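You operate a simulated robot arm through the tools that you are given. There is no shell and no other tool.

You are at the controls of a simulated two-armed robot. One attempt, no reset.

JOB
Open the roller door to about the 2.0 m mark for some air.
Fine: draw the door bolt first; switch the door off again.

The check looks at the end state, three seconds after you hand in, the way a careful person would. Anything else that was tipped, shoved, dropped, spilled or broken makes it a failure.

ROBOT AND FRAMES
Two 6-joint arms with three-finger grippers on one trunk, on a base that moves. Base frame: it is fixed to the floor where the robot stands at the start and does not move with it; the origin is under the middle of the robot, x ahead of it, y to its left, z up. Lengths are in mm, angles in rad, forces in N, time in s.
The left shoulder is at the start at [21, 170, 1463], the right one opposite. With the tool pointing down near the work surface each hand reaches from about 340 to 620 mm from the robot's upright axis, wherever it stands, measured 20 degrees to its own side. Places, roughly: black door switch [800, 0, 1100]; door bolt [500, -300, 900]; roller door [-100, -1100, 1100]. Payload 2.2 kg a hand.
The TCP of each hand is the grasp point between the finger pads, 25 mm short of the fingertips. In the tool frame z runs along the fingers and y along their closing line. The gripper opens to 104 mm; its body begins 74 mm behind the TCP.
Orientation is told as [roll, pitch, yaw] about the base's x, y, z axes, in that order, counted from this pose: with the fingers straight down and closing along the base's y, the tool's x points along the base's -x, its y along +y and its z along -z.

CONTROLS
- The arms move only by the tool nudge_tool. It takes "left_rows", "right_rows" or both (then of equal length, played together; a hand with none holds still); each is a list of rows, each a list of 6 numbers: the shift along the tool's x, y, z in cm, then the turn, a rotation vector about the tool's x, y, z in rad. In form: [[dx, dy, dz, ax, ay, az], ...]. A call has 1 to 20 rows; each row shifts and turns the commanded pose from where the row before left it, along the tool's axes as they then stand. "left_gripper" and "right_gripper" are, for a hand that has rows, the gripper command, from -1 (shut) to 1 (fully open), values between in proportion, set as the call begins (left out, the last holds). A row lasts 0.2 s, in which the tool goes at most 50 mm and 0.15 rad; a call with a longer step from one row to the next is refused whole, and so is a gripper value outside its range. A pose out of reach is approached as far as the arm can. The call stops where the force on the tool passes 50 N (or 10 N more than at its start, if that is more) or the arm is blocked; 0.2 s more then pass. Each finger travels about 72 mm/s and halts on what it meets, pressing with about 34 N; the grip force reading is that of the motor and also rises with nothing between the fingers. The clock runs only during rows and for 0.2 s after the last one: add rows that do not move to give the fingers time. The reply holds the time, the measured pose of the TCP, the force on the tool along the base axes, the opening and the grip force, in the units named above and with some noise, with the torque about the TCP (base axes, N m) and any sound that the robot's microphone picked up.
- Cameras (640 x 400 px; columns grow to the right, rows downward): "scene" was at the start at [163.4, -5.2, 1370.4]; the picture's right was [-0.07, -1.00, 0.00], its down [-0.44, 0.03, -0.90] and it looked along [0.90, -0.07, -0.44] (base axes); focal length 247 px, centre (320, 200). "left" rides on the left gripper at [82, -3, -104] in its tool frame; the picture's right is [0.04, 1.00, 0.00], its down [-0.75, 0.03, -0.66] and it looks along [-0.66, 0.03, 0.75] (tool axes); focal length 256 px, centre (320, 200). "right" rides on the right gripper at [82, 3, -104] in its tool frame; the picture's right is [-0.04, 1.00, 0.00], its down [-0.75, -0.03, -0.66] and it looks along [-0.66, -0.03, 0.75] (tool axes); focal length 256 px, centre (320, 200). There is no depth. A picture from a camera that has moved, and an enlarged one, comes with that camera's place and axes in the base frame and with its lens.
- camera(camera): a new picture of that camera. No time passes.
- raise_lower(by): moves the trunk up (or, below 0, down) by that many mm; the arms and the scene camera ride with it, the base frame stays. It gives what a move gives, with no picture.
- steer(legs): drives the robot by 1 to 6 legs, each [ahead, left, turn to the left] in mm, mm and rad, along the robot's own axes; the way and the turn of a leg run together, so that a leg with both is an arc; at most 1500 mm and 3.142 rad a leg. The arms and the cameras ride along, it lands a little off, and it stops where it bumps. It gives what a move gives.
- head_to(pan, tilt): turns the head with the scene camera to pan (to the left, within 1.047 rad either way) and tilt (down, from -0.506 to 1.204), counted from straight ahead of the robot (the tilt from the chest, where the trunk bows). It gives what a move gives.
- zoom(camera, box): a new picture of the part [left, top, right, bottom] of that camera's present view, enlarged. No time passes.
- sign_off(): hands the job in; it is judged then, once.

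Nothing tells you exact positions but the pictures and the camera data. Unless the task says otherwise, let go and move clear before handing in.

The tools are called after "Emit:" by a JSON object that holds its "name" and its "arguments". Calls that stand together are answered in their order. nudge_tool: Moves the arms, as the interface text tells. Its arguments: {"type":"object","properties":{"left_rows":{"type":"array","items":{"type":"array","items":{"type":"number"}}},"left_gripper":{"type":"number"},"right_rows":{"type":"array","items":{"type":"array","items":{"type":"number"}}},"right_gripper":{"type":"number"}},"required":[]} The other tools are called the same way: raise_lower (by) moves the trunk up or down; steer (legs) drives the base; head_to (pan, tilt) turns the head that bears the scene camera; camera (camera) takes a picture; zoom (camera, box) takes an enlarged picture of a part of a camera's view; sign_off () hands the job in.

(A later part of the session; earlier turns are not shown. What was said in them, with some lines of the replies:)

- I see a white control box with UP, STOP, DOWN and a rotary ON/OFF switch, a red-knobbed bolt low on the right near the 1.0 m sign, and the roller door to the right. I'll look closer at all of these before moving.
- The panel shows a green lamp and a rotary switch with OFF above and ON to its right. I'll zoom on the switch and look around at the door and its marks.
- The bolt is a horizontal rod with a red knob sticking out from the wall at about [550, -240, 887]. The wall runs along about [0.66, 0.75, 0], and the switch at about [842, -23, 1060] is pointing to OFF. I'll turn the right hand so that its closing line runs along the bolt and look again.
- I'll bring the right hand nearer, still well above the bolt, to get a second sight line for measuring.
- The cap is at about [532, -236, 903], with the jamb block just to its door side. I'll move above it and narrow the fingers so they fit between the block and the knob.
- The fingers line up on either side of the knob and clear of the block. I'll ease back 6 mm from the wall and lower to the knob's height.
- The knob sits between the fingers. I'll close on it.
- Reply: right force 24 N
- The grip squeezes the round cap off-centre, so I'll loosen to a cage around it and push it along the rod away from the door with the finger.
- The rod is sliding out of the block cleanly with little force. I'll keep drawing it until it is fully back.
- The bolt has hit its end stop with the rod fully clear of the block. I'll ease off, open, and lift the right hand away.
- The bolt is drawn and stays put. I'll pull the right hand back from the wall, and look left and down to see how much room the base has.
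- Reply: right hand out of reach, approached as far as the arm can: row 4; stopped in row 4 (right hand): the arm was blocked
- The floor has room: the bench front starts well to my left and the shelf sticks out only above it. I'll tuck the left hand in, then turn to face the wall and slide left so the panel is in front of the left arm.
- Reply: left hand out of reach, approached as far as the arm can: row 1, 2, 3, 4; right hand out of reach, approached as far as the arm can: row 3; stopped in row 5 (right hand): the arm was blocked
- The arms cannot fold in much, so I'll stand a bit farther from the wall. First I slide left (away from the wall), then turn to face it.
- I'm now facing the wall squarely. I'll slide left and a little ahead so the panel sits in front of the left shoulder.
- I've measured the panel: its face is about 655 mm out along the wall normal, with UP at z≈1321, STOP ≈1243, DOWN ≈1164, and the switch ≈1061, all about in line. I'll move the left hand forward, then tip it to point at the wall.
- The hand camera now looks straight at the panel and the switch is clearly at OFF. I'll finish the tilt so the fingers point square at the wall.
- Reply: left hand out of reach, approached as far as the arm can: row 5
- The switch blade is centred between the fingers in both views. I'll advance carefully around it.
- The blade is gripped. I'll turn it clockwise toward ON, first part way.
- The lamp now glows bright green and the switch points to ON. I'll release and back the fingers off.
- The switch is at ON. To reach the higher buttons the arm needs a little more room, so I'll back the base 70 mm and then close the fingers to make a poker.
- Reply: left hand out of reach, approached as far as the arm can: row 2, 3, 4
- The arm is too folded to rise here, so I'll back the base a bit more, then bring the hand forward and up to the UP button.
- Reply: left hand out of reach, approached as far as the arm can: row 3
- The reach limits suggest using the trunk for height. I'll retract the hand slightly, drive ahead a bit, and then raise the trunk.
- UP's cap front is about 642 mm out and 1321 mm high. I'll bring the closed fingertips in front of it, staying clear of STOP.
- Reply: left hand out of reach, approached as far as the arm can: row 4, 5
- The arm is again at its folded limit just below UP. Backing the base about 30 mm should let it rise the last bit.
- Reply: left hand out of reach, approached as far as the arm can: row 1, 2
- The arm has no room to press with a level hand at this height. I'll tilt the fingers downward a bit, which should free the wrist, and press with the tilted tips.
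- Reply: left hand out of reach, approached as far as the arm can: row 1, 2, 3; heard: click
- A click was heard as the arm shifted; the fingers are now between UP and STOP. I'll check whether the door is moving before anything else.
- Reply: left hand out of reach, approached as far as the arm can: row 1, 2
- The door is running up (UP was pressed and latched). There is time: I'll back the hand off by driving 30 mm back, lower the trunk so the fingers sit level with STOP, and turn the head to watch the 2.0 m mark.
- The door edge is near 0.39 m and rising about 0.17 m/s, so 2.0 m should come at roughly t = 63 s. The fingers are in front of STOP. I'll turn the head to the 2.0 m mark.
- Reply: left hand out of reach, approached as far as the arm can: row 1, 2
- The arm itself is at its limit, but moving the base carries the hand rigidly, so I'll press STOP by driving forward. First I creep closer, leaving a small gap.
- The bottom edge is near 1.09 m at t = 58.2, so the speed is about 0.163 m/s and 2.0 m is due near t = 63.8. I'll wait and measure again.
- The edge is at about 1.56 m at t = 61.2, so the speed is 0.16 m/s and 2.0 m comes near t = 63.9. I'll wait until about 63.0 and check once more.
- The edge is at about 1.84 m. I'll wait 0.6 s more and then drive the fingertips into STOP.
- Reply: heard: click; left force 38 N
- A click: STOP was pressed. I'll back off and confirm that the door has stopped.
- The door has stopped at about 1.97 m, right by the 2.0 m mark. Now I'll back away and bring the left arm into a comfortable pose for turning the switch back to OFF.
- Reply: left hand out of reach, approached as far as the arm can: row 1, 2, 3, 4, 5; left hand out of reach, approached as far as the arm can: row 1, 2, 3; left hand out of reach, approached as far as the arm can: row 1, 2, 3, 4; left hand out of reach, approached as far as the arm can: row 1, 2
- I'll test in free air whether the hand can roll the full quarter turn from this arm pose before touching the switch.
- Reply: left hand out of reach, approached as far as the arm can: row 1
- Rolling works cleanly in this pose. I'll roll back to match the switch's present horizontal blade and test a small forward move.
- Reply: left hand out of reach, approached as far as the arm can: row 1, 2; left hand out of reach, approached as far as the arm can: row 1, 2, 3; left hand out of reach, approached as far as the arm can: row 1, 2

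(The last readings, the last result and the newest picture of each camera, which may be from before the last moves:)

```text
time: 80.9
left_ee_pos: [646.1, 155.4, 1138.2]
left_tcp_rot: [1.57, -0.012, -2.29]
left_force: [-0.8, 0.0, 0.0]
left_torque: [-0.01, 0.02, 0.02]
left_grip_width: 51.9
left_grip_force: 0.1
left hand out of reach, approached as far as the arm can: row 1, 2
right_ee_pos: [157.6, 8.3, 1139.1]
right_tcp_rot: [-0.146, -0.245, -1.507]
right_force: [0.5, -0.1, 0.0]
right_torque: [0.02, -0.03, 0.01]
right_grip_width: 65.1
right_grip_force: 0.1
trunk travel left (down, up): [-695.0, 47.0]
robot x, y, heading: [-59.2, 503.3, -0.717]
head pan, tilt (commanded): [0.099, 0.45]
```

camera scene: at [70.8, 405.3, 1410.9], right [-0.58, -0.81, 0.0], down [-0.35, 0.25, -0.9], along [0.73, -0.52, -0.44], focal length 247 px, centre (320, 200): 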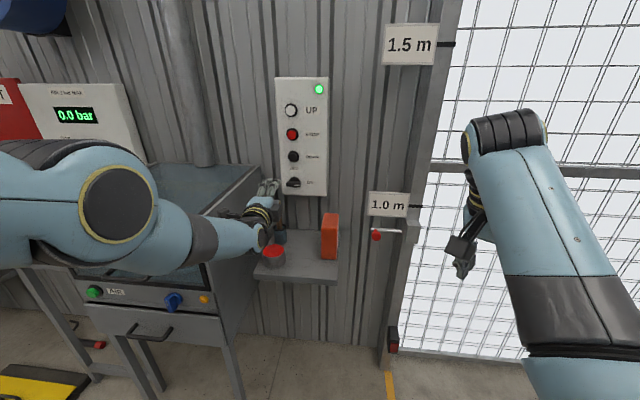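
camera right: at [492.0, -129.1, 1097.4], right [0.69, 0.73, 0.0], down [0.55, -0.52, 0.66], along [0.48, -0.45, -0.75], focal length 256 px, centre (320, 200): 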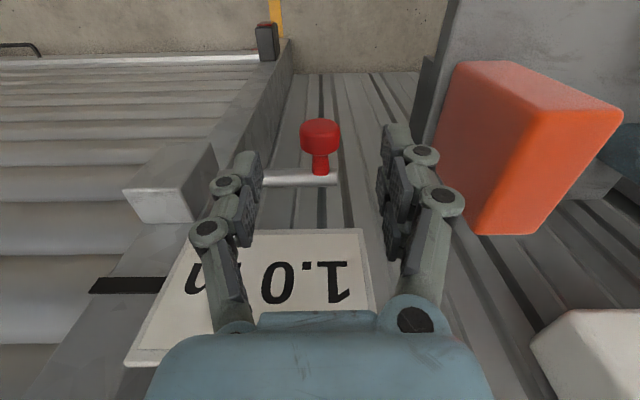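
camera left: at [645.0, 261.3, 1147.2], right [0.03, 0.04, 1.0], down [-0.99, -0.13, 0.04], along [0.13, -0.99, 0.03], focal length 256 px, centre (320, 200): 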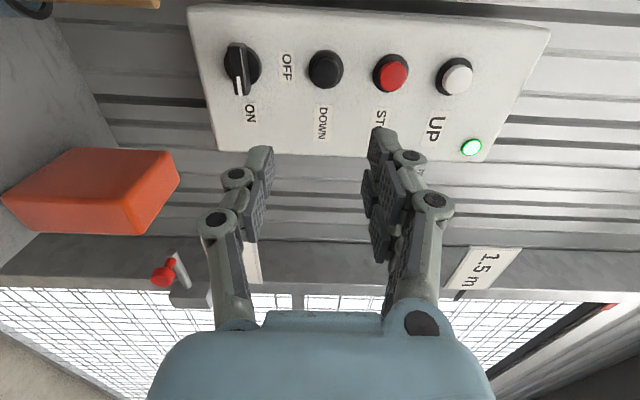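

That direction frees the arm. I'll take a bit more margin, and check that ordinary moves work again.

Emit:
{"name": "nudge_tool", "arguments": {"left_rows": [[-0.3, 0.8, -0.8, 0, 0, 0], [-0.3, 0.8, -0.8, 0, 0, 0], [0, 0.8, -0.8, 0, 0, 0], [0, 0, 0, 0, 0, 0]]}}

Emit:
{"name": "nudge_tool", "arguments": {"left_rows": [[0, 0, 1.0, 0, 0, 0], [0, 0, 0, 0, 0, 0]]}}

Emit:
{"name": "camera", "arguments": {"camera": "scene"}}

```text
time: 81.9
left_ee_pos: [624.4, 170.4, 1163.5]
left_tcp_rot: [1.57, -0.013, -2.29]
left_force: [0.6, -0.3, 0.7]
left_torque: [-0.01, 0.02, -0.03]
left_grip_width: 52.0
left_grip_force: 0.0
right_ee_pos: [157.7, 7.8, 1140.9]
right_tcp_rot: [-0.145, -0.243, -1.508]
right_force: [0.3, 0.6, 0.5]
right_torque: [0.0, 0.02, 0.01]
right_grip_width: 65.0
right_grip_force: 0.0
trunk travel left (down, up): [-695.0, 47.0]
robot x, y, heading: [-61.8, 504.7, -0.718]
head pan, tilt (commanded): [0.099, 0.45]
```

```text
time: 82.5
left_ee_pos: [631.7, 162.0, 1161.3]
left_tcp_rot: [1.572, -0.013, -2.292]
left_force: [0.2, 0.4, 1.3]
left_torque: [0.02, 0.01, 0.02]
left_grip_width: 52.1
left_grip_force: 0.0
right_ee_pos: [156.9, 6.7, 1140.5]
right_tcp_rot: [-0.145, -0.245, -1.507]
right_force: [-1.0, 0.1, 0.7]
right_torque: [0.0, 0.0, 0.03]
right_grip_width: 64.9
right_grip_force: 0.1
trunk travel left (down, up): [-695.0, 47.0]
robot x, y, heading: [-57.1, 504.7, -0.718]
head pan, tilt (commanded): [0.099, 0.45]
```

```text
taken
camera scene: at [70.4, 405.6, 1410.9], right [-0.58, -0.81, 0.0], down [-0.35, 0.25, -0.9], along [0.73, -0.52, -0.44], focal length 247 px, centre (320, 200)
```

scene: 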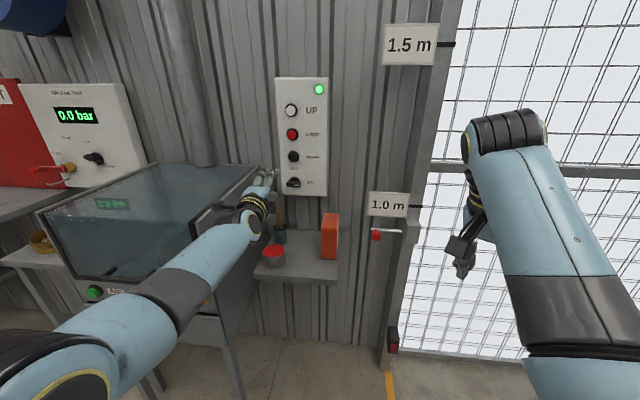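

The arm is back in the well-behaved posture it had for the first turn. I'll drive ahead and lower the trunk so the hand comes level with the switch.

Emit:
{"name": "steer", "arguments": {"legs": [[185, 0, 0]]}}

Emit:
{"name": "raise_lower", "arguments": {"by": -85}}

Emit:
{"name": "camera", "arguments": {"camera": "scene"}}

Emit:
{"name": "camera", "arguments": {"camera": "left"}}

```text
time: 84.1
left_ee_pos: [772.7, 36.1, 1161.8]
left_tcp_rot: [1.57, -0.012, -2.295]
left_force: [0.6, 0.4, 0.2]
left_torque: [-0.01, -0.02, -0.01]
left_grip_width: 51.9
left_grip_force: 0.1
right_ee_pos: [296.8, -116.6, 1139.3]
right_tcp_rot: [-0.146, -0.244, -1.511]
right_force: [0.8, -0.6, -0.1]
right_torque: [0.0, 0.04, -0.02]
right_grip_width: 65.0
right_grip_force: 0.0
trunk travel left (down, up): [-695.0, 47.0]
robot x, y, heading: [84.9, 380.0, -0.719]
head pan, tilt (commanded): [0.099, 0.45]
```

```text
time: 85.3
left_ee_pos: [771.3, 37.1, 1079.1]
left_tcp_rot: [1.573, -0.012, -2.295]
left_force: [0.2, 0.6, -0.3]
left_torque: [0.0, 0.02, -0.05]
left_grip_width: 51.8
left_grip_force: 0.1
right_ee_pos: [296.4, -117.0, 1055.4]
right_tcp_rot: [-0.144, -0.246, -1.511]
right_force: [0.0, 0.0, 0.2]
right_torque: [0.0, 0.0, 0.03]
right_grip_width: 64.9
right_grip_force: 0.1
trunk travel left (down, up): [-610.0, 132.0]
robot x, y, heading: [82.9, 381.8, -0.721]
head pan, tilt (commanded): [0.099, 0.45]
```

```text
taken
camera scene: at [211.3, 281.4, 1325.8], right [-0.58, -0.81, 0.0], down [-0.35, 0.25, -0.9], along [0.73, -0.52, -0.44], focal length 247 px, centre (320, 200)
```

scene: 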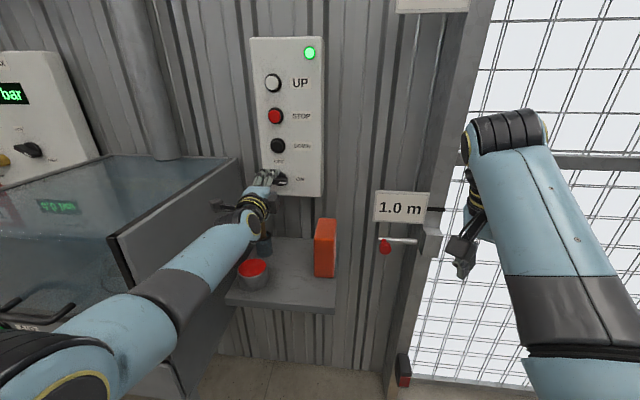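

```text
taken
camera left: at [747.3, 167.1, 1072.9], right [0.03, 0.04, 1.0], down [-0.99, -0.13, 0.04], along [0.13, -0.99, 0.04], focal length 256 px, centre (320, 200)
```

left: 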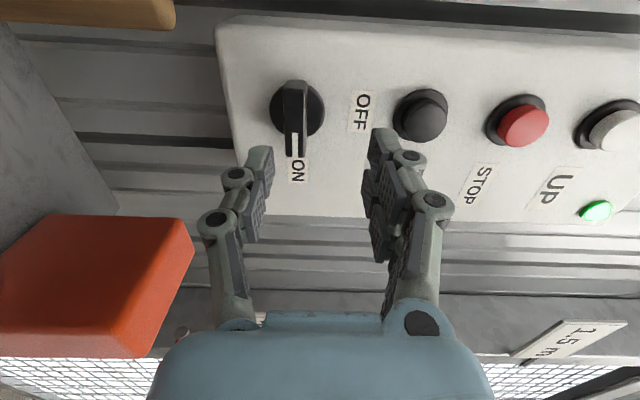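

Emit:
{"name": "nudge_tool", "arguments": {"left_rows": [[0.1, -1.0, 0, 0, 0, 0], [0, -1.0, 0, 0, 0, 0], [0, 0, 0, 0, 0, 0]]}}

Emit:
{"name": "steer", "arguments": {"legs": [[40, 0, 0]]}}

Emit:
{"name": "camera", "arguments": {"camera": "left"}}

Emit:
{"name": "zoom", "arguments": {"camera": "scene", "box": [210, 130, 340, 230]}}

```text
time: 86.1
left_ee_pos: [771.0, 36.5, 1058.5]
left_tcp_rot: [1.573, -0.012, -2.296]
left_force: [0.4, 0.2, -0.6]
left_torque: [0.03, 0.0, -0.01]
left_grip_width: 52.0
left_grip_force: 0.0
right_ee_pos: [296.6, -117.0, 1055.7]
right_tcp_rot: [-0.144, -0.246, -1.511]
right_force: [-0.1, -0.2, -0.1]
right_torque: [-0.01, 0.01, 0.0]
right_grip_width: 64.9
right_grip_force: 0.1
trunk travel left (down, up): [-610.0, 132.0]
robot x, y, heading: [82.7, 377.3, -0.716]
head pan, tilt (commanded): [0.099, 0.45]
```

```text
time: 87.0
left_ee_pos: [803.7, 9.7, 1057.2]
left_tcp_rot: [1.57, -0.012, -2.292]
left_force: [0.7, 0.6, -0.3]
left_torque: [-0.05, 0.01, 0.02]
left_grip_width: 51.8
left_grip_force: 0.1
right_ee_pos: [328.2, -144.1, 1054.8]
right_tcp_rot: [-0.145, -0.244, -1.51]
right_force: [-0.1, -0.3, -0.8]
right_torque: [0.03, 0.03, -0.01]
right_grip_width: 64.9
right_grip_force: 0.0
trunk travel left (down, up): [-610.0, 132.0]
robot x, y, heading: [109.8, 353.0, -0.719]
head pan, tilt (commanded): [0.099, 0.45]
```

```text
taken
camera left: at [778.2, 140.9, 1052.0], right [0.03, 0.04, 1.0], down [-0.99, -0.13, 0.04], along [0.13, -0.99, 0.03], focal length 256 px, centre (320, 200)
```

left: 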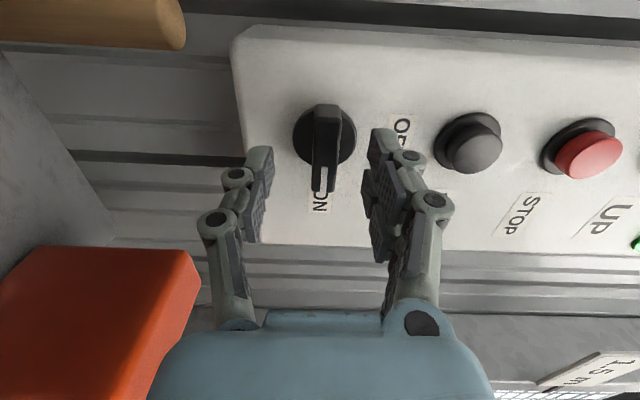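

```text
4.00 times, centred on (275, 180) of scene
camera zoom: at [242.9, 253.9, 1325.4], right [-0.58, -0.81, 0.0], down [-0.36, 0.25, -0.9], along [0.73, -0.52, -0.44], focal length 989 px, centre (500, 280)
```

zoom: 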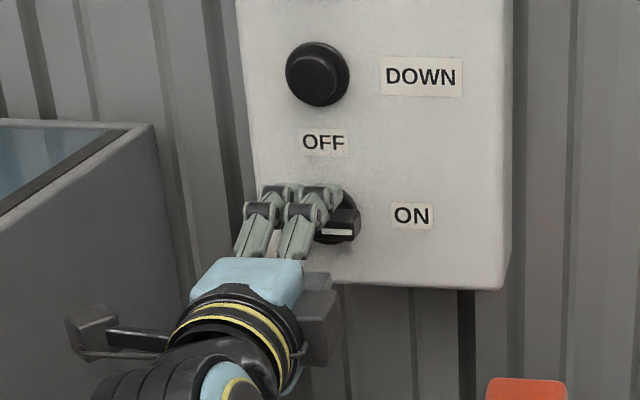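

Emit:
{"name": "nudge_tool", "arguments": {"left_rows": [[0.05, 0.35, 0, 0, 0, 0], [0, 0, 0, 0, 0, 0]]}}

Emit:
{"name": "steer", "arguments": {"legs": [[18, 0, 0]]}}

Emit:
{"name": "camera", "arguments": {"camera": "left"}}

Emit:
{"name": "zoom", "arguments": {"camera": "left", "box": [200, 100, 440, 250]}}

```text
time: 87.6
left_ee_pos: [803.1, 10.9, 1059.8]
left_tcp_rot: [1.572, -0.011, -2.295]
left_force: [0.8, -0.2, 0.3]
left_torque: [-0.01, 0.02, 0.02]
left_grip_width: 51.8
left_grip_force: 0.0
right_ee_pos: [327.1, -143.5, 1055.4]
right_tcp_rot: [-0.145, -0.245, -1.51]
right_force: [0.7, 0.1, 0.5]
right_torque: [-0.01, 0.01, 0.01]
right_grip_width: 65.0
right_grip_force: 0.0
trunk travel left (down, up): [-610.0, 132.0]
robot x, y, heading: [114.3, 352.4, -0.72]
head pan, tilt (commanded): [0.099, 0.45]
```

```text
time: 88.3
left_ee_pos: [815.2, 0.7, 1061.0]
left_tcp_rot: [1.572, -0.013, -2.294]
left_force: [-0.5, 0.1, 0.4]
left_torque: [-0.02, 0.01, 0.0]
left_grip_width: 52.1
left_grip_force: 0.1
right_ee_pos: [340.2, -154.2, 1055.6]
right_tcp_rot: [-0.145, -0.244, -1.509]
right_force: [0.5, 0.2, 0.5]
right_torque: [0.02, -0.03, 0.03]
right_grip_width: 65.1
right_grip_force: 0.0
trunk travel left (down, up): [-610.0, 132.0]
robot x, y, heading: [125.9, 340.4, -0.716]
head pan, tilt (commanded): [0.099, 0.45]
```

```text
taken
camera left: at [790.3, 130.1, 1056.0], right [0.03, 0.04, 1.0], down [-0.99, -0.13, 0.04], along [0.13, -0.99, 0.03], focal length 256 px, centre (320, 200)
```

left: 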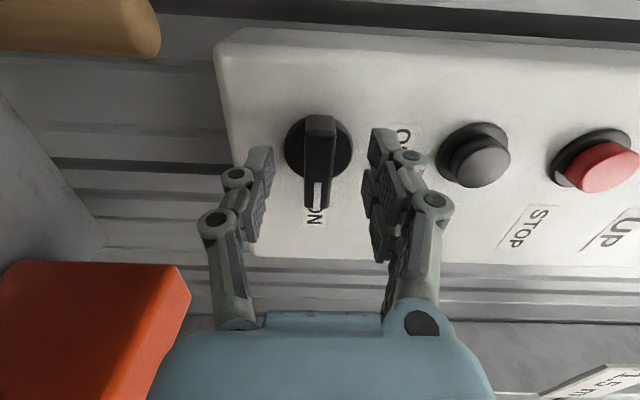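

```text
2.67 times, centred on (320, 175) of left
camera zoom: at [790.3, 130.1, 1056.0], right [0.03, 0.04, 1.0], down [-0.99, -0.13, 0.04], along [0.13, -0.99, 0.03], focal length 683 px, centre (320, 267)
```

zoom: 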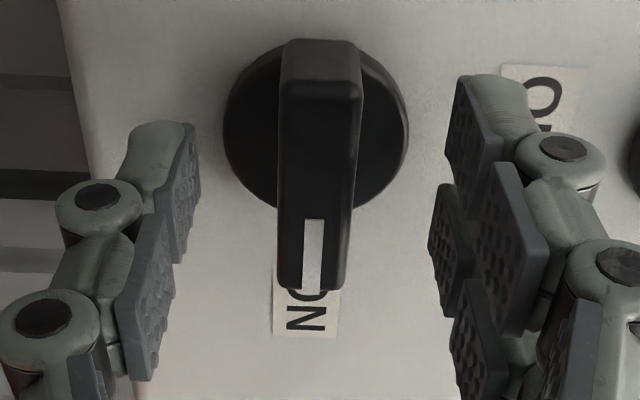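

The hand is centred on the switch. I'll move in the last centimetre and close on the blade.

Emit:
{"name": "nudge_tool", "arguments": {"left_rows": [[0, 0, 0.5, 0, 0, 0], [0, 0, 0.5, 0, 0, 0], [0, 0, 0, 0, 0, 0]]}}

Emit:
{"name": "zoom", "arguments": {"camera": "left", "box": [200, 100, 440, 250]}}

```text
time: 89.2
left_ee_pos: [822.1, -5.4, 1061.1]
left_tcp_rot: [1.572, -0.012, -2.294]
left_force: [-0.8, 0.3, 0.5]
left_torque: [-0.01, 0.0, 0.02]
left_grip_width: 52.2
left_grip_force: 0.0
right_ee_pos: [340.6, -154.4, 1055.6]
right_tcp_rot: [-0.145, -0.246, -1.512]
right_force: [1.4, -0.6, -0.4]
right_torque: [-0.02, 0.0, 0.02]
right_grip_width: 65.1
right_grip_force: 0.1
trunk travel left (down, up): [-610.0, 132.0]
robot x, y, heading: [127.4, 341.6, -0.719]
head pan, tilt (commanded): [0.099, 0.45]
```

```text
2.67 times, centred on (320, 175) of left
camera zoom: at [797.1, 123.7, 1056.1], right [0.03, 0.04, 1.0], down [-0.99, -0.13, 0.04], along [0.13, -0.99, 0.03], focal length 683 px, centre (320, 267)
```

zoom: 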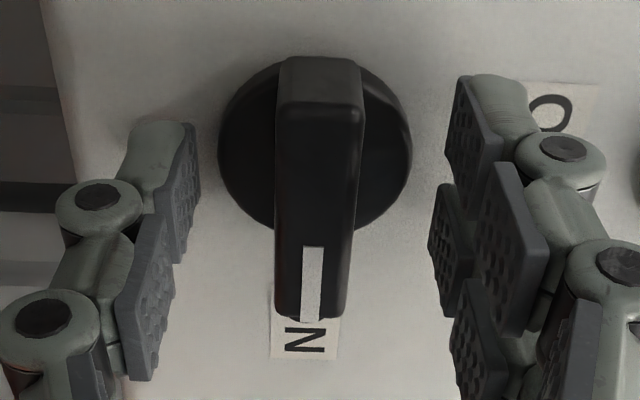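

Emit:
{"name": "nudge_tool", "arguments": {"left_rows": [[0, 0, 0, 0, 0, 0], [0, 0, 0, 0, 0, 0], [0, 0, 0, 0, 0, 0], [0, 0, 0, 0, 0, 0]], "left_gripper": -1}}

Emit:
{"name": "nudge_tool", "arguments": {"left_rows": [[0, 0, 0, 0, 0, -0.13], [0, 0, 0, 0, 0, -0.13], [0, 0, 0, 0, 0, -0.13], [0, 0, 0, 0, 0, -0.13], [0, 0, 0, 0, 0, -0.13], [0, 0, 0, 0, 0, 0]]}}

Emit:
{"name": "camera", "arguments": {"camera": "scene"}}

Emit:
{"name": "zoom", "arguments": {"camera": "scene", "box": [210, 130, 340, 230]}}

```text
time: 90.2
left_ee_pos: [822.5, -6.2, 1061.4]
left_tcp_rot: [1.571, -0.013, -2.292]
left_force: [-0.6, -1.4, -3.1]
left_torque: [0.07, 0.08, -0.22]
left_grip_width: 16.7
left_grip_force: 42.3
right_ee_pos: [340.8, -155.3, 1055.3]
right_tcp_rot: [-0.145, -0.244, -1.513]
right_force: [0.2, -0.4, -0.1]
right_torque: [-0.04, -0.01, -0.02]
right_grip_width: 65.1
right_grip_force: 0.1
trunk travel left (down, up): [-610.0, 132.0]
robot x, y, heading: [124.6, 340.7, -0.72]
head pan, tilt (commanded): [0.099, 0.45]
```

```text
time: 91.5
left_ee_pos: [821.7, -7.6, 1059.9]
left_tcp_rot: [1.569, -0.664, -2.294]
left_force: [-4.1, 1.5, -9.1]
left_torque: [0.37, 0.4, 0.27]
left_grip_width: 16.8
left_grip_force: 42.9
right_ee_pos: [340.8, -155.6, 1054.6]
right_tcp_rot: [-0.145, -0.245, -1.51]
right_force: [0.5, 0.1, -0.6]
right_torque: [0.01, 0.0, 0.0]
right_grip_width: 65.0
right_grip_force: 0.1
trunk travel left (down, up): [-610.0, 132.0]
robot x, y, heading: [125.7, 342.5, -0.72]
head pan, tilt (commanded): [0.099, 0.45]
```

```text
taken
camera scene: at [255.5, 242.9, 1325.6], right [-0.58, -0.81, 0.0], down [-0.35, 0.25, -0.9], along [0.73, -0.52, -0.44], focal length 247 px, centre (320, 200)
```

scene: 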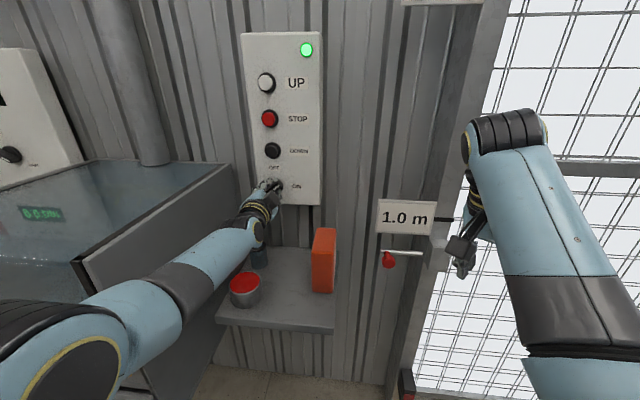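

```text
4.00 times, centred on (275, 180) of scene
camera zoom: at [255.5, 242.9, 1325.6], right [-0.58, -0.81, 0.0], down [-0.35, 0.25, -0.9], along [0.73, -0.52, -0.44], focal length 989 px, centre (500, 280)
```

zoom: 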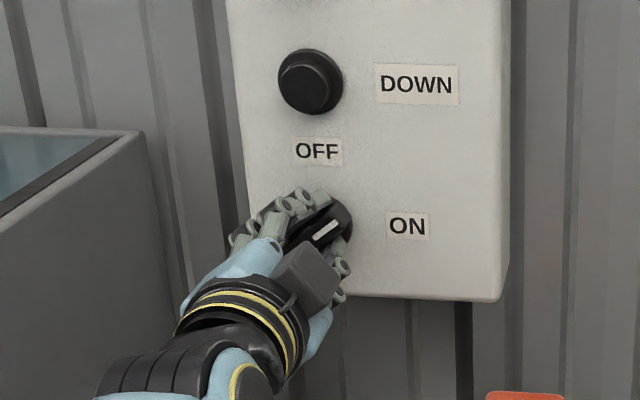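

The switch is turning back smoothly toward OFF. I'll finish the quarter turn.

Emit:
{"name": "nudge_tool", "arguments": {"left_rows": [[0, 0, 0, 0, 0, -0.13], [0, 0, 0, 0, 0, -0.13], [0, 0, 0, 0, 0, -0.13], [0, 0, 0, 0, 0, -0.13], [0, 0, 0, 0, 0, -0.13], [0, 0, 0, 0, 0, -0.13], [0, 0, 0, 0, 0, -0.13], [0, 0, 0, 0, 0, 0]]}}

Emit:
{"name": "camera", "arguments": {"camera": "scene"}}

Emit:
{"name": "zoom", "arguments": {"camera": "scene", "box": [210, 130, 340, 230]}}

Emit:
{"name": "camera", "arguments": {"camera": "left"}}

```text
time: 93.3
left_ee_pos: [821.3, -7.7, 1058.9]
left_tcp_rot: [-0.649, -1.566, -0.072]
left_force: [-11.3, 1.0, -15.9]
left_torque: [0.73, 0.67, -0.21]
left_grip_width: 16.8
left_grip_force: 42.6
right_ee_pos: [340.0, -155.2, 1055.4]
right_tcp_rot: [-0.144, -0.245, -1.511]
right_force: [0.0, 0.1, -0.6]
right_torque: [0.0, -0.01, 0.0]
right_grip_width: 65.2
right_grip_force: 0.1
trunk travel left (down, up): [-610.0, 132.0]
robot x, y, heading: [129.2, 340.3, -0.725]
head pan, tilt (commanded): [0.099, 0.45]
```

```text
taken
camera scene: at [255.1, 242.4, 1325.5], right [-0.58, -0.81, 0.0], down [-0.35, 0.25, -0.9], along [0.73, -0.52, -0.44], focal length 247 px, centre (320, 200)
```

scene: 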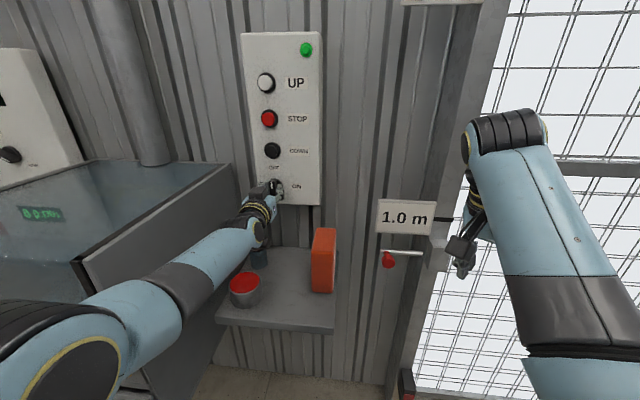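

```text
4.00 times, centred on (275, 180) of scene
camera zoom: at [255.1, 242.4, 1325.5], right [-0.58, -0.81, 0.0], down [-0.35, 0.25, -0.9], along [0.73, -0.52, -0.44], focal length 989 px, centre (500, 280)
```

zoom: 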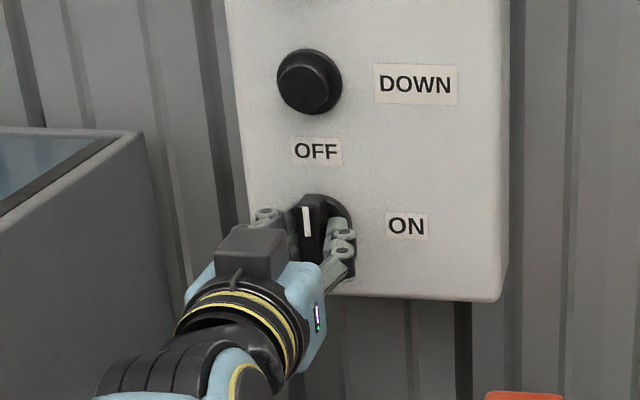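

```text
taken
camera left: at [740.7, 59.2, 977.6], right [0.66, 0.75, -0.04], down [-0.47, 0.46, 0.76], along [0.59, -0.48, 0.65], focal length 256 px, centre (320, 200)
```

left: 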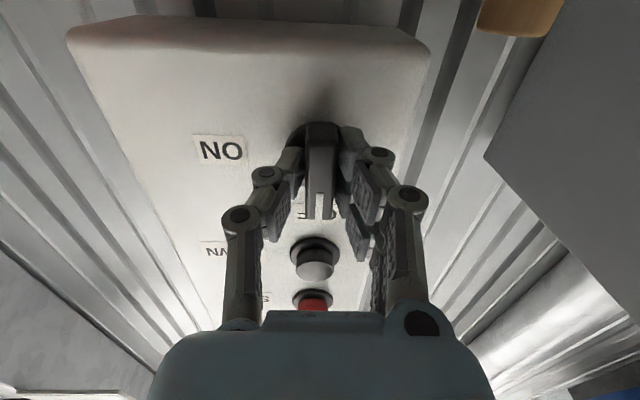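

The lamp has gone dark and the switch points to OFF. I'll open the fingers and back straight away.

Emit:
{"name": "nudge_tool", "arguments": {"left_rows": [[0, 0, 0, 0, 0, 0], [0, 0, 0, 0, 0, 0], [0, 0, 0, 0, 0, 0]], "left_gripper": 0.0}}

Emit:
{"name": "steer", "arguments": {"legs": [[-120, 0, 0]]}}

Emit:
{"name": "camera", "arguments": {"camera": "scene"}}

Emit:
{"name": "zoom", "arguments": {"camera": "scene", "box": [220, 20, 350, 240]}}

Emit:
{"name": "camera", "arguments": {"camera": "left"}}

```text
time: 94.2
left_ee_pos: [823.0, -6.6, 1061.4]
left_tcp_rot: [-2.489, -1.567, 1.766]
left_force: [0.9, 0.2, -0.5]
left_torque: [-0.01, 0.0, -0.03]
left_grip_width: 51.9
left_grip_force: 0.2
right_ee_pos: [341.8, -153.5, 1055.7]
right_tcp_rot: [-0.145, -0.246, -1.509]
right_force: [-0.6, 1.1, -0.1]
right_torque: [-0.02, -0.01, -0.03]
right_grip_width: 65.1
right_grip_force: 0.0
trunk travel left (down, up): [-610.0, 132.0]
robot x, y, heading: [126.8, 343.6, -0.719]
head pan, tilt (commanded): [0.099, 0.45]
```

```text
time: 95.4
left_ee_pos: [729.7, 73.3, 1062.1]
left_tcp_rot: [-2.49, -1.568, 1.768]
left_force: [-0.3, 0.7, 0.4]
left_torque: [0.04, 0.02, -0.04]
left_grip_width: 51.7
left_grip_force: 0.0
right_ee_pos: [246.9, -72.7, 1054.6]
right_tcp_rot: [-0.143, -0.247, -1.51]
right_force: [-0.1, 0.2, -0.1]
right_torque: [-0.02, 0.01, 0.02]
right_grip_width: 65.0
right_grip_force: 0.0
trunk travel left (down, up): [-610.0, 132.0]
robot x, y, heading: [28.1, 416.9, -0.719]
head pan, tilt (commanded): [0.099, 0.45]
```

```text
taken
camera scene: at [162.4, 324.4, 1325.9], right [-0.58, -0.81, 0.0], down [-0.35, 0.25, -0.9], along [0.73, -0.52, -0.43], focal length 247 px, centre (320, 200)
```

scene: 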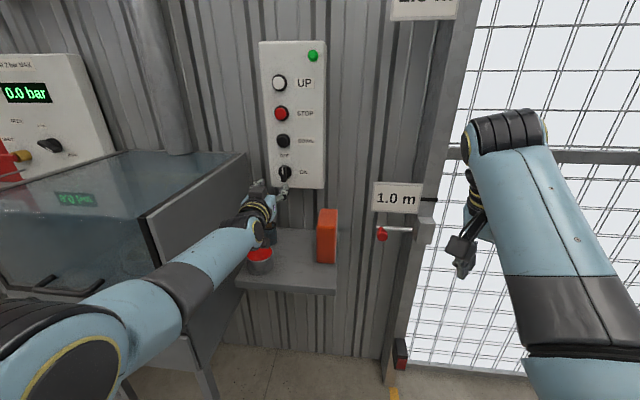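

```text
1.82 times, centred on (285, 130) of scene
camera zoom: at [162.4, 324.4, 1325.9], right [-0.58, -0.81, 0.0], down [-0.35, 0.25, -0.9], along [0.73, -0.52, -0.43], focal length 449 px, centre (384, 327)
```

zoom: 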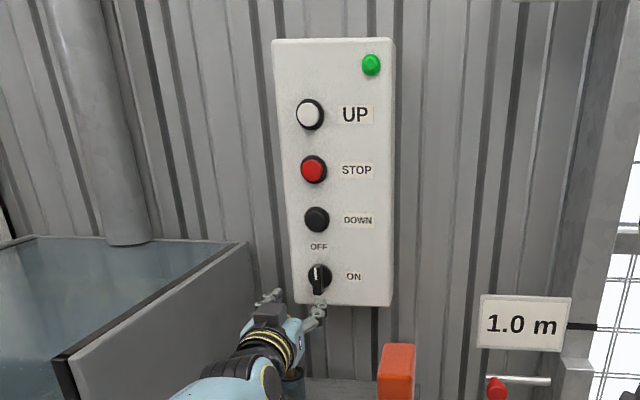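

```text
taken
camera left: at [649.0, 140.1, 979.8], right [0.66, 0.75, -0.04], down [-0.47, 0.46, 0.75], along [0.58, -0.48, 0.66], focal length 256 px, centre (320, 200)
```

left: 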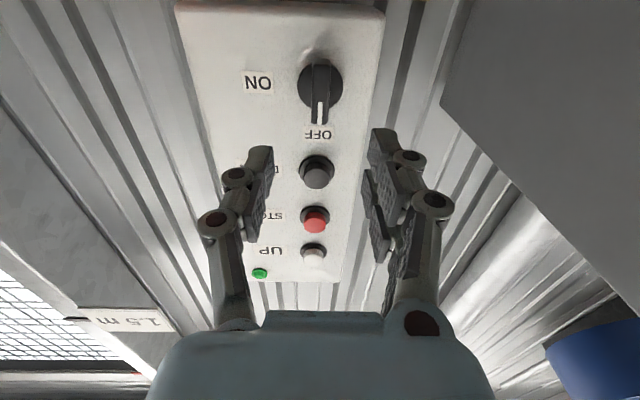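

The switch is at OFF and the lamp is dark. I'll check the door height and that the shelf items are untouched.

Emit:
{"name": "head_to", "arguments": {"pan": -0.35, "tilt": -0.25}}

Emit:
{"name": "camera", "arguments": {"camera": "scene"}}

Emit:
{"name": "zoom", "arguments": {"camera": "scene", "box": [260, 40, 420, 140]}}

```text
time: 96.5
left_ee_pos: [731.9, 74.1, 1061.5]
left_tcp_rot: [-2.163, -1.571, 1.438]
left_force: [-0.8, -0.8, 0.6]
left_torque: [0.0, -0.06, 0.03]
left_grip_width: 52.2
left_grip_force: 0.0
right_ee_pos: [248.5, -74.3, 1054.7]
right_tcp_rot: [-0.144, -0.247, -1.511]
right_force: [-0.9, -0.1, 0.3]
right_torque: [0.02, -0.01, 0.0]
right_grip_width: 65.0
right_grip_force: 0.1
trunk travel left (down, up): [-610.0, 132.0]
robot x, y, heading: [32.4, 421.4, -0.72]
head pan, tilt (commanded): [-0.351, -0.25]
```

```text
taken
camera scene: at [127.3, 306.0, 1388.8], right [-0.88, -0.48, 0.0], down [0.12, -0.22, -0.97], along [0.46, -0.85, 0.25], focal length 247 px, centre (320, 200)
```

scene: 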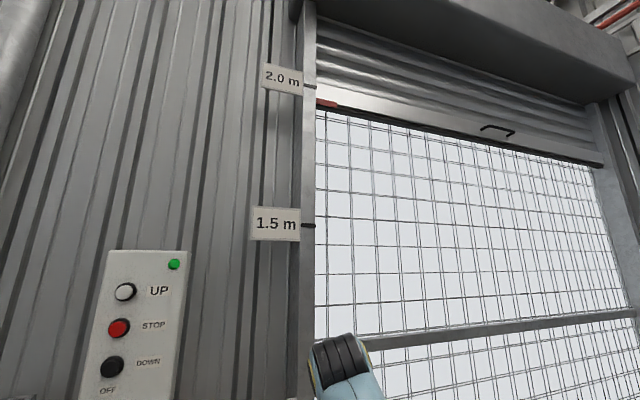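

```text
4.00 times, centred on (340, 90) of scene
camera zoom: at [127.3, 306.0, 1388.8], right [-0.88, -0.48, 0.0], down [0.12, -0.22, -0.97], along [0.46, -0.85, 0.25], focal length 989 px, centre (240, 640)
```

zoom: 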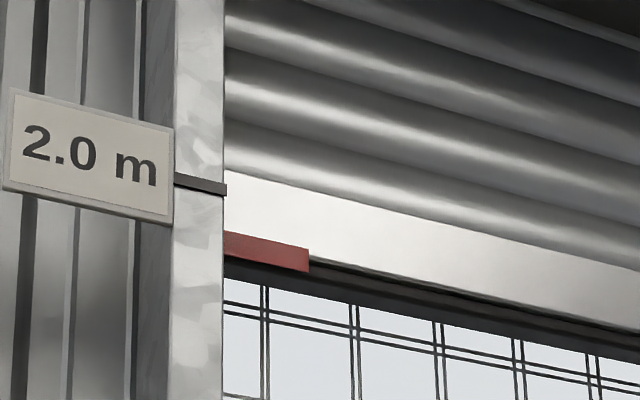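

Emit:
{"name": "head_to", "arguments": {"pan": 0.0, "tilt": 0.7}}

Emit:
{"name": "camera", "arguments": {"camera": "scene"}}

Emit:
{"name": "zoom", "arguments": {"camera": "scene", "box": [180, 80, 440, 260]}}

```text
time: 97.7
left_ee_pos: [729.7, 72.8, 1061.3]
left_tcp_rot: [-2.111, -1.57, 1.384]
left_force: [-0.2, -0.3, -0.3]
left_torque: [-0.02, 0.01, -0.02]
left_grip_width: 52.1
left_grip_force: 0.0
right_ee_pos: [249.9, -73.7, 1055.2]
right_tcp_rot: [-0.145, -0.246, -1.511]
right_force: [0.0, -0.8, -0.3]
right_torque: [0.0, 0.0, 0.01]
right_grip_width: 65.1
right_grip_force: 0.1
trunk travel left (down, up): [-610.0, 132.0]
robot x, y, heading: [33.6, 422.1, -0.721]
head pan, tilt (commanded): [0.0, 0.7]
```

```text
taken
camera scene: at [152.4, 321.0, 1303.6], right [-0.66, -0.75, 0.0], down [-0.48, 0.43, -0.77], along [0.57, -0.51, -0.64], focal length 247 px, centre (320, 200)
```

scene: 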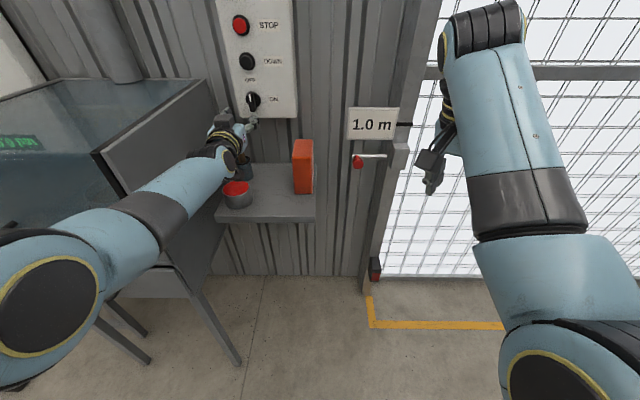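

```text
2.22 times, centred on (310, 170) of scene
camera zoom: at [152.4, 321.0, 1303.6], right [-0.66, -0.75, 0.0], down [-0.48, 0.43, -0.77], along [0.57, -0.51, -0.64], focal length 549 px, centre (342, 267)
```

zoom: 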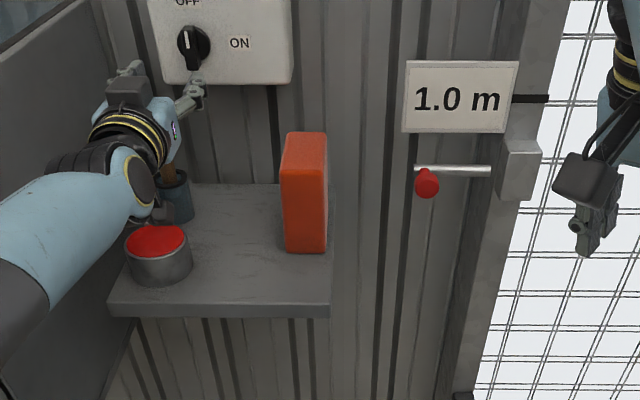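

The bolt is drawn, the switch is off, the door stands at the 2.0 m mark, and the cup, mallet and box are untouched. I'll back a bit farther clear and then hand in.

Emit:
{"name": "steer", "arguments": {"legs": [[-90, 0, 0]]}}

Emit:
{"name": "camera", "arguments": {"camera": "scene"}}

```text
time: 98.8
left_ee_pos: [659.7, 133.2, 1063.0]
left_tcp_rot: [-2.534, -1.569, 1.809]
left_force: [-0.7, 0.0, 0.3]
left_torque: [0.04, 0.0, 0.01]
left_grip_width: 52.1
left_grip_force: 0.1
right_ee_pos: [177.0, -13.6, 1054.1]
right_tcp_rot: [-0.143, -0.245, -1.514]
right_force: [-0.7, -0.3, -0.5]
right_torque: [0.04, -0.01, 0.01]
right_grip_width: 65.0
right_grip_force: 0.1
trunk travel left (down, up): [-610.0, 132.0]
robot x, y, heading: [-34.1, 484.6, -0.728]
head pan, tilt (commanded): [0.0, 0.7]
```

```text
taken
camera scene: at [81.5, 383.0, 1303.7], right [-0.66, -0.75, 0.0], down [-0.48, 0.43, -0.77], along [0.57, -0.51, -0.64], focal length 247 px, centre (320, 200)
```

scene: 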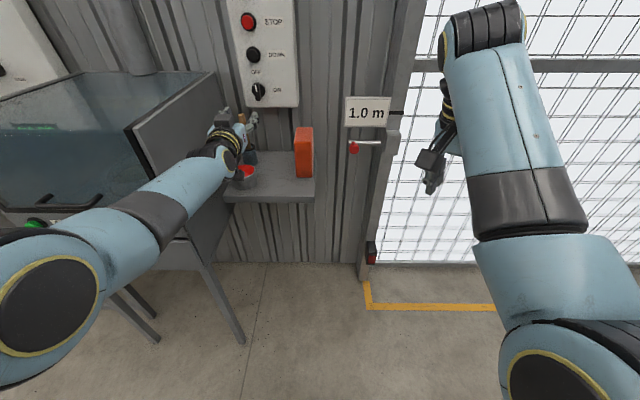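

Everything stands as it should: the door is open to about 2.0 m, the bolt is drawn, the switch is off, nothing is disturbed, and both hands are clear. I'm handing in.

Emit:
{"name": "sign_off", "arguments": {}}

```text
The job is handed in.
```

The roller door is open with its bottom edge at roughly 1.97–2.0 m, which I judged by eye against the 2.0 m mark. The bolt was drawn first and is still fully back. The door switch is turned to OFF again and its lamp is dark.

UP got pressed a little by accident. The left arm shifted while I was lining it up, and the door started then instead of on a deliberate press. I stopped it with the STOP button as it came up to the mark.

In the last pictures the cup, mallet and orange box on the shelf were undisturbed. Both hands are clear of the panel, the bolt and the door.
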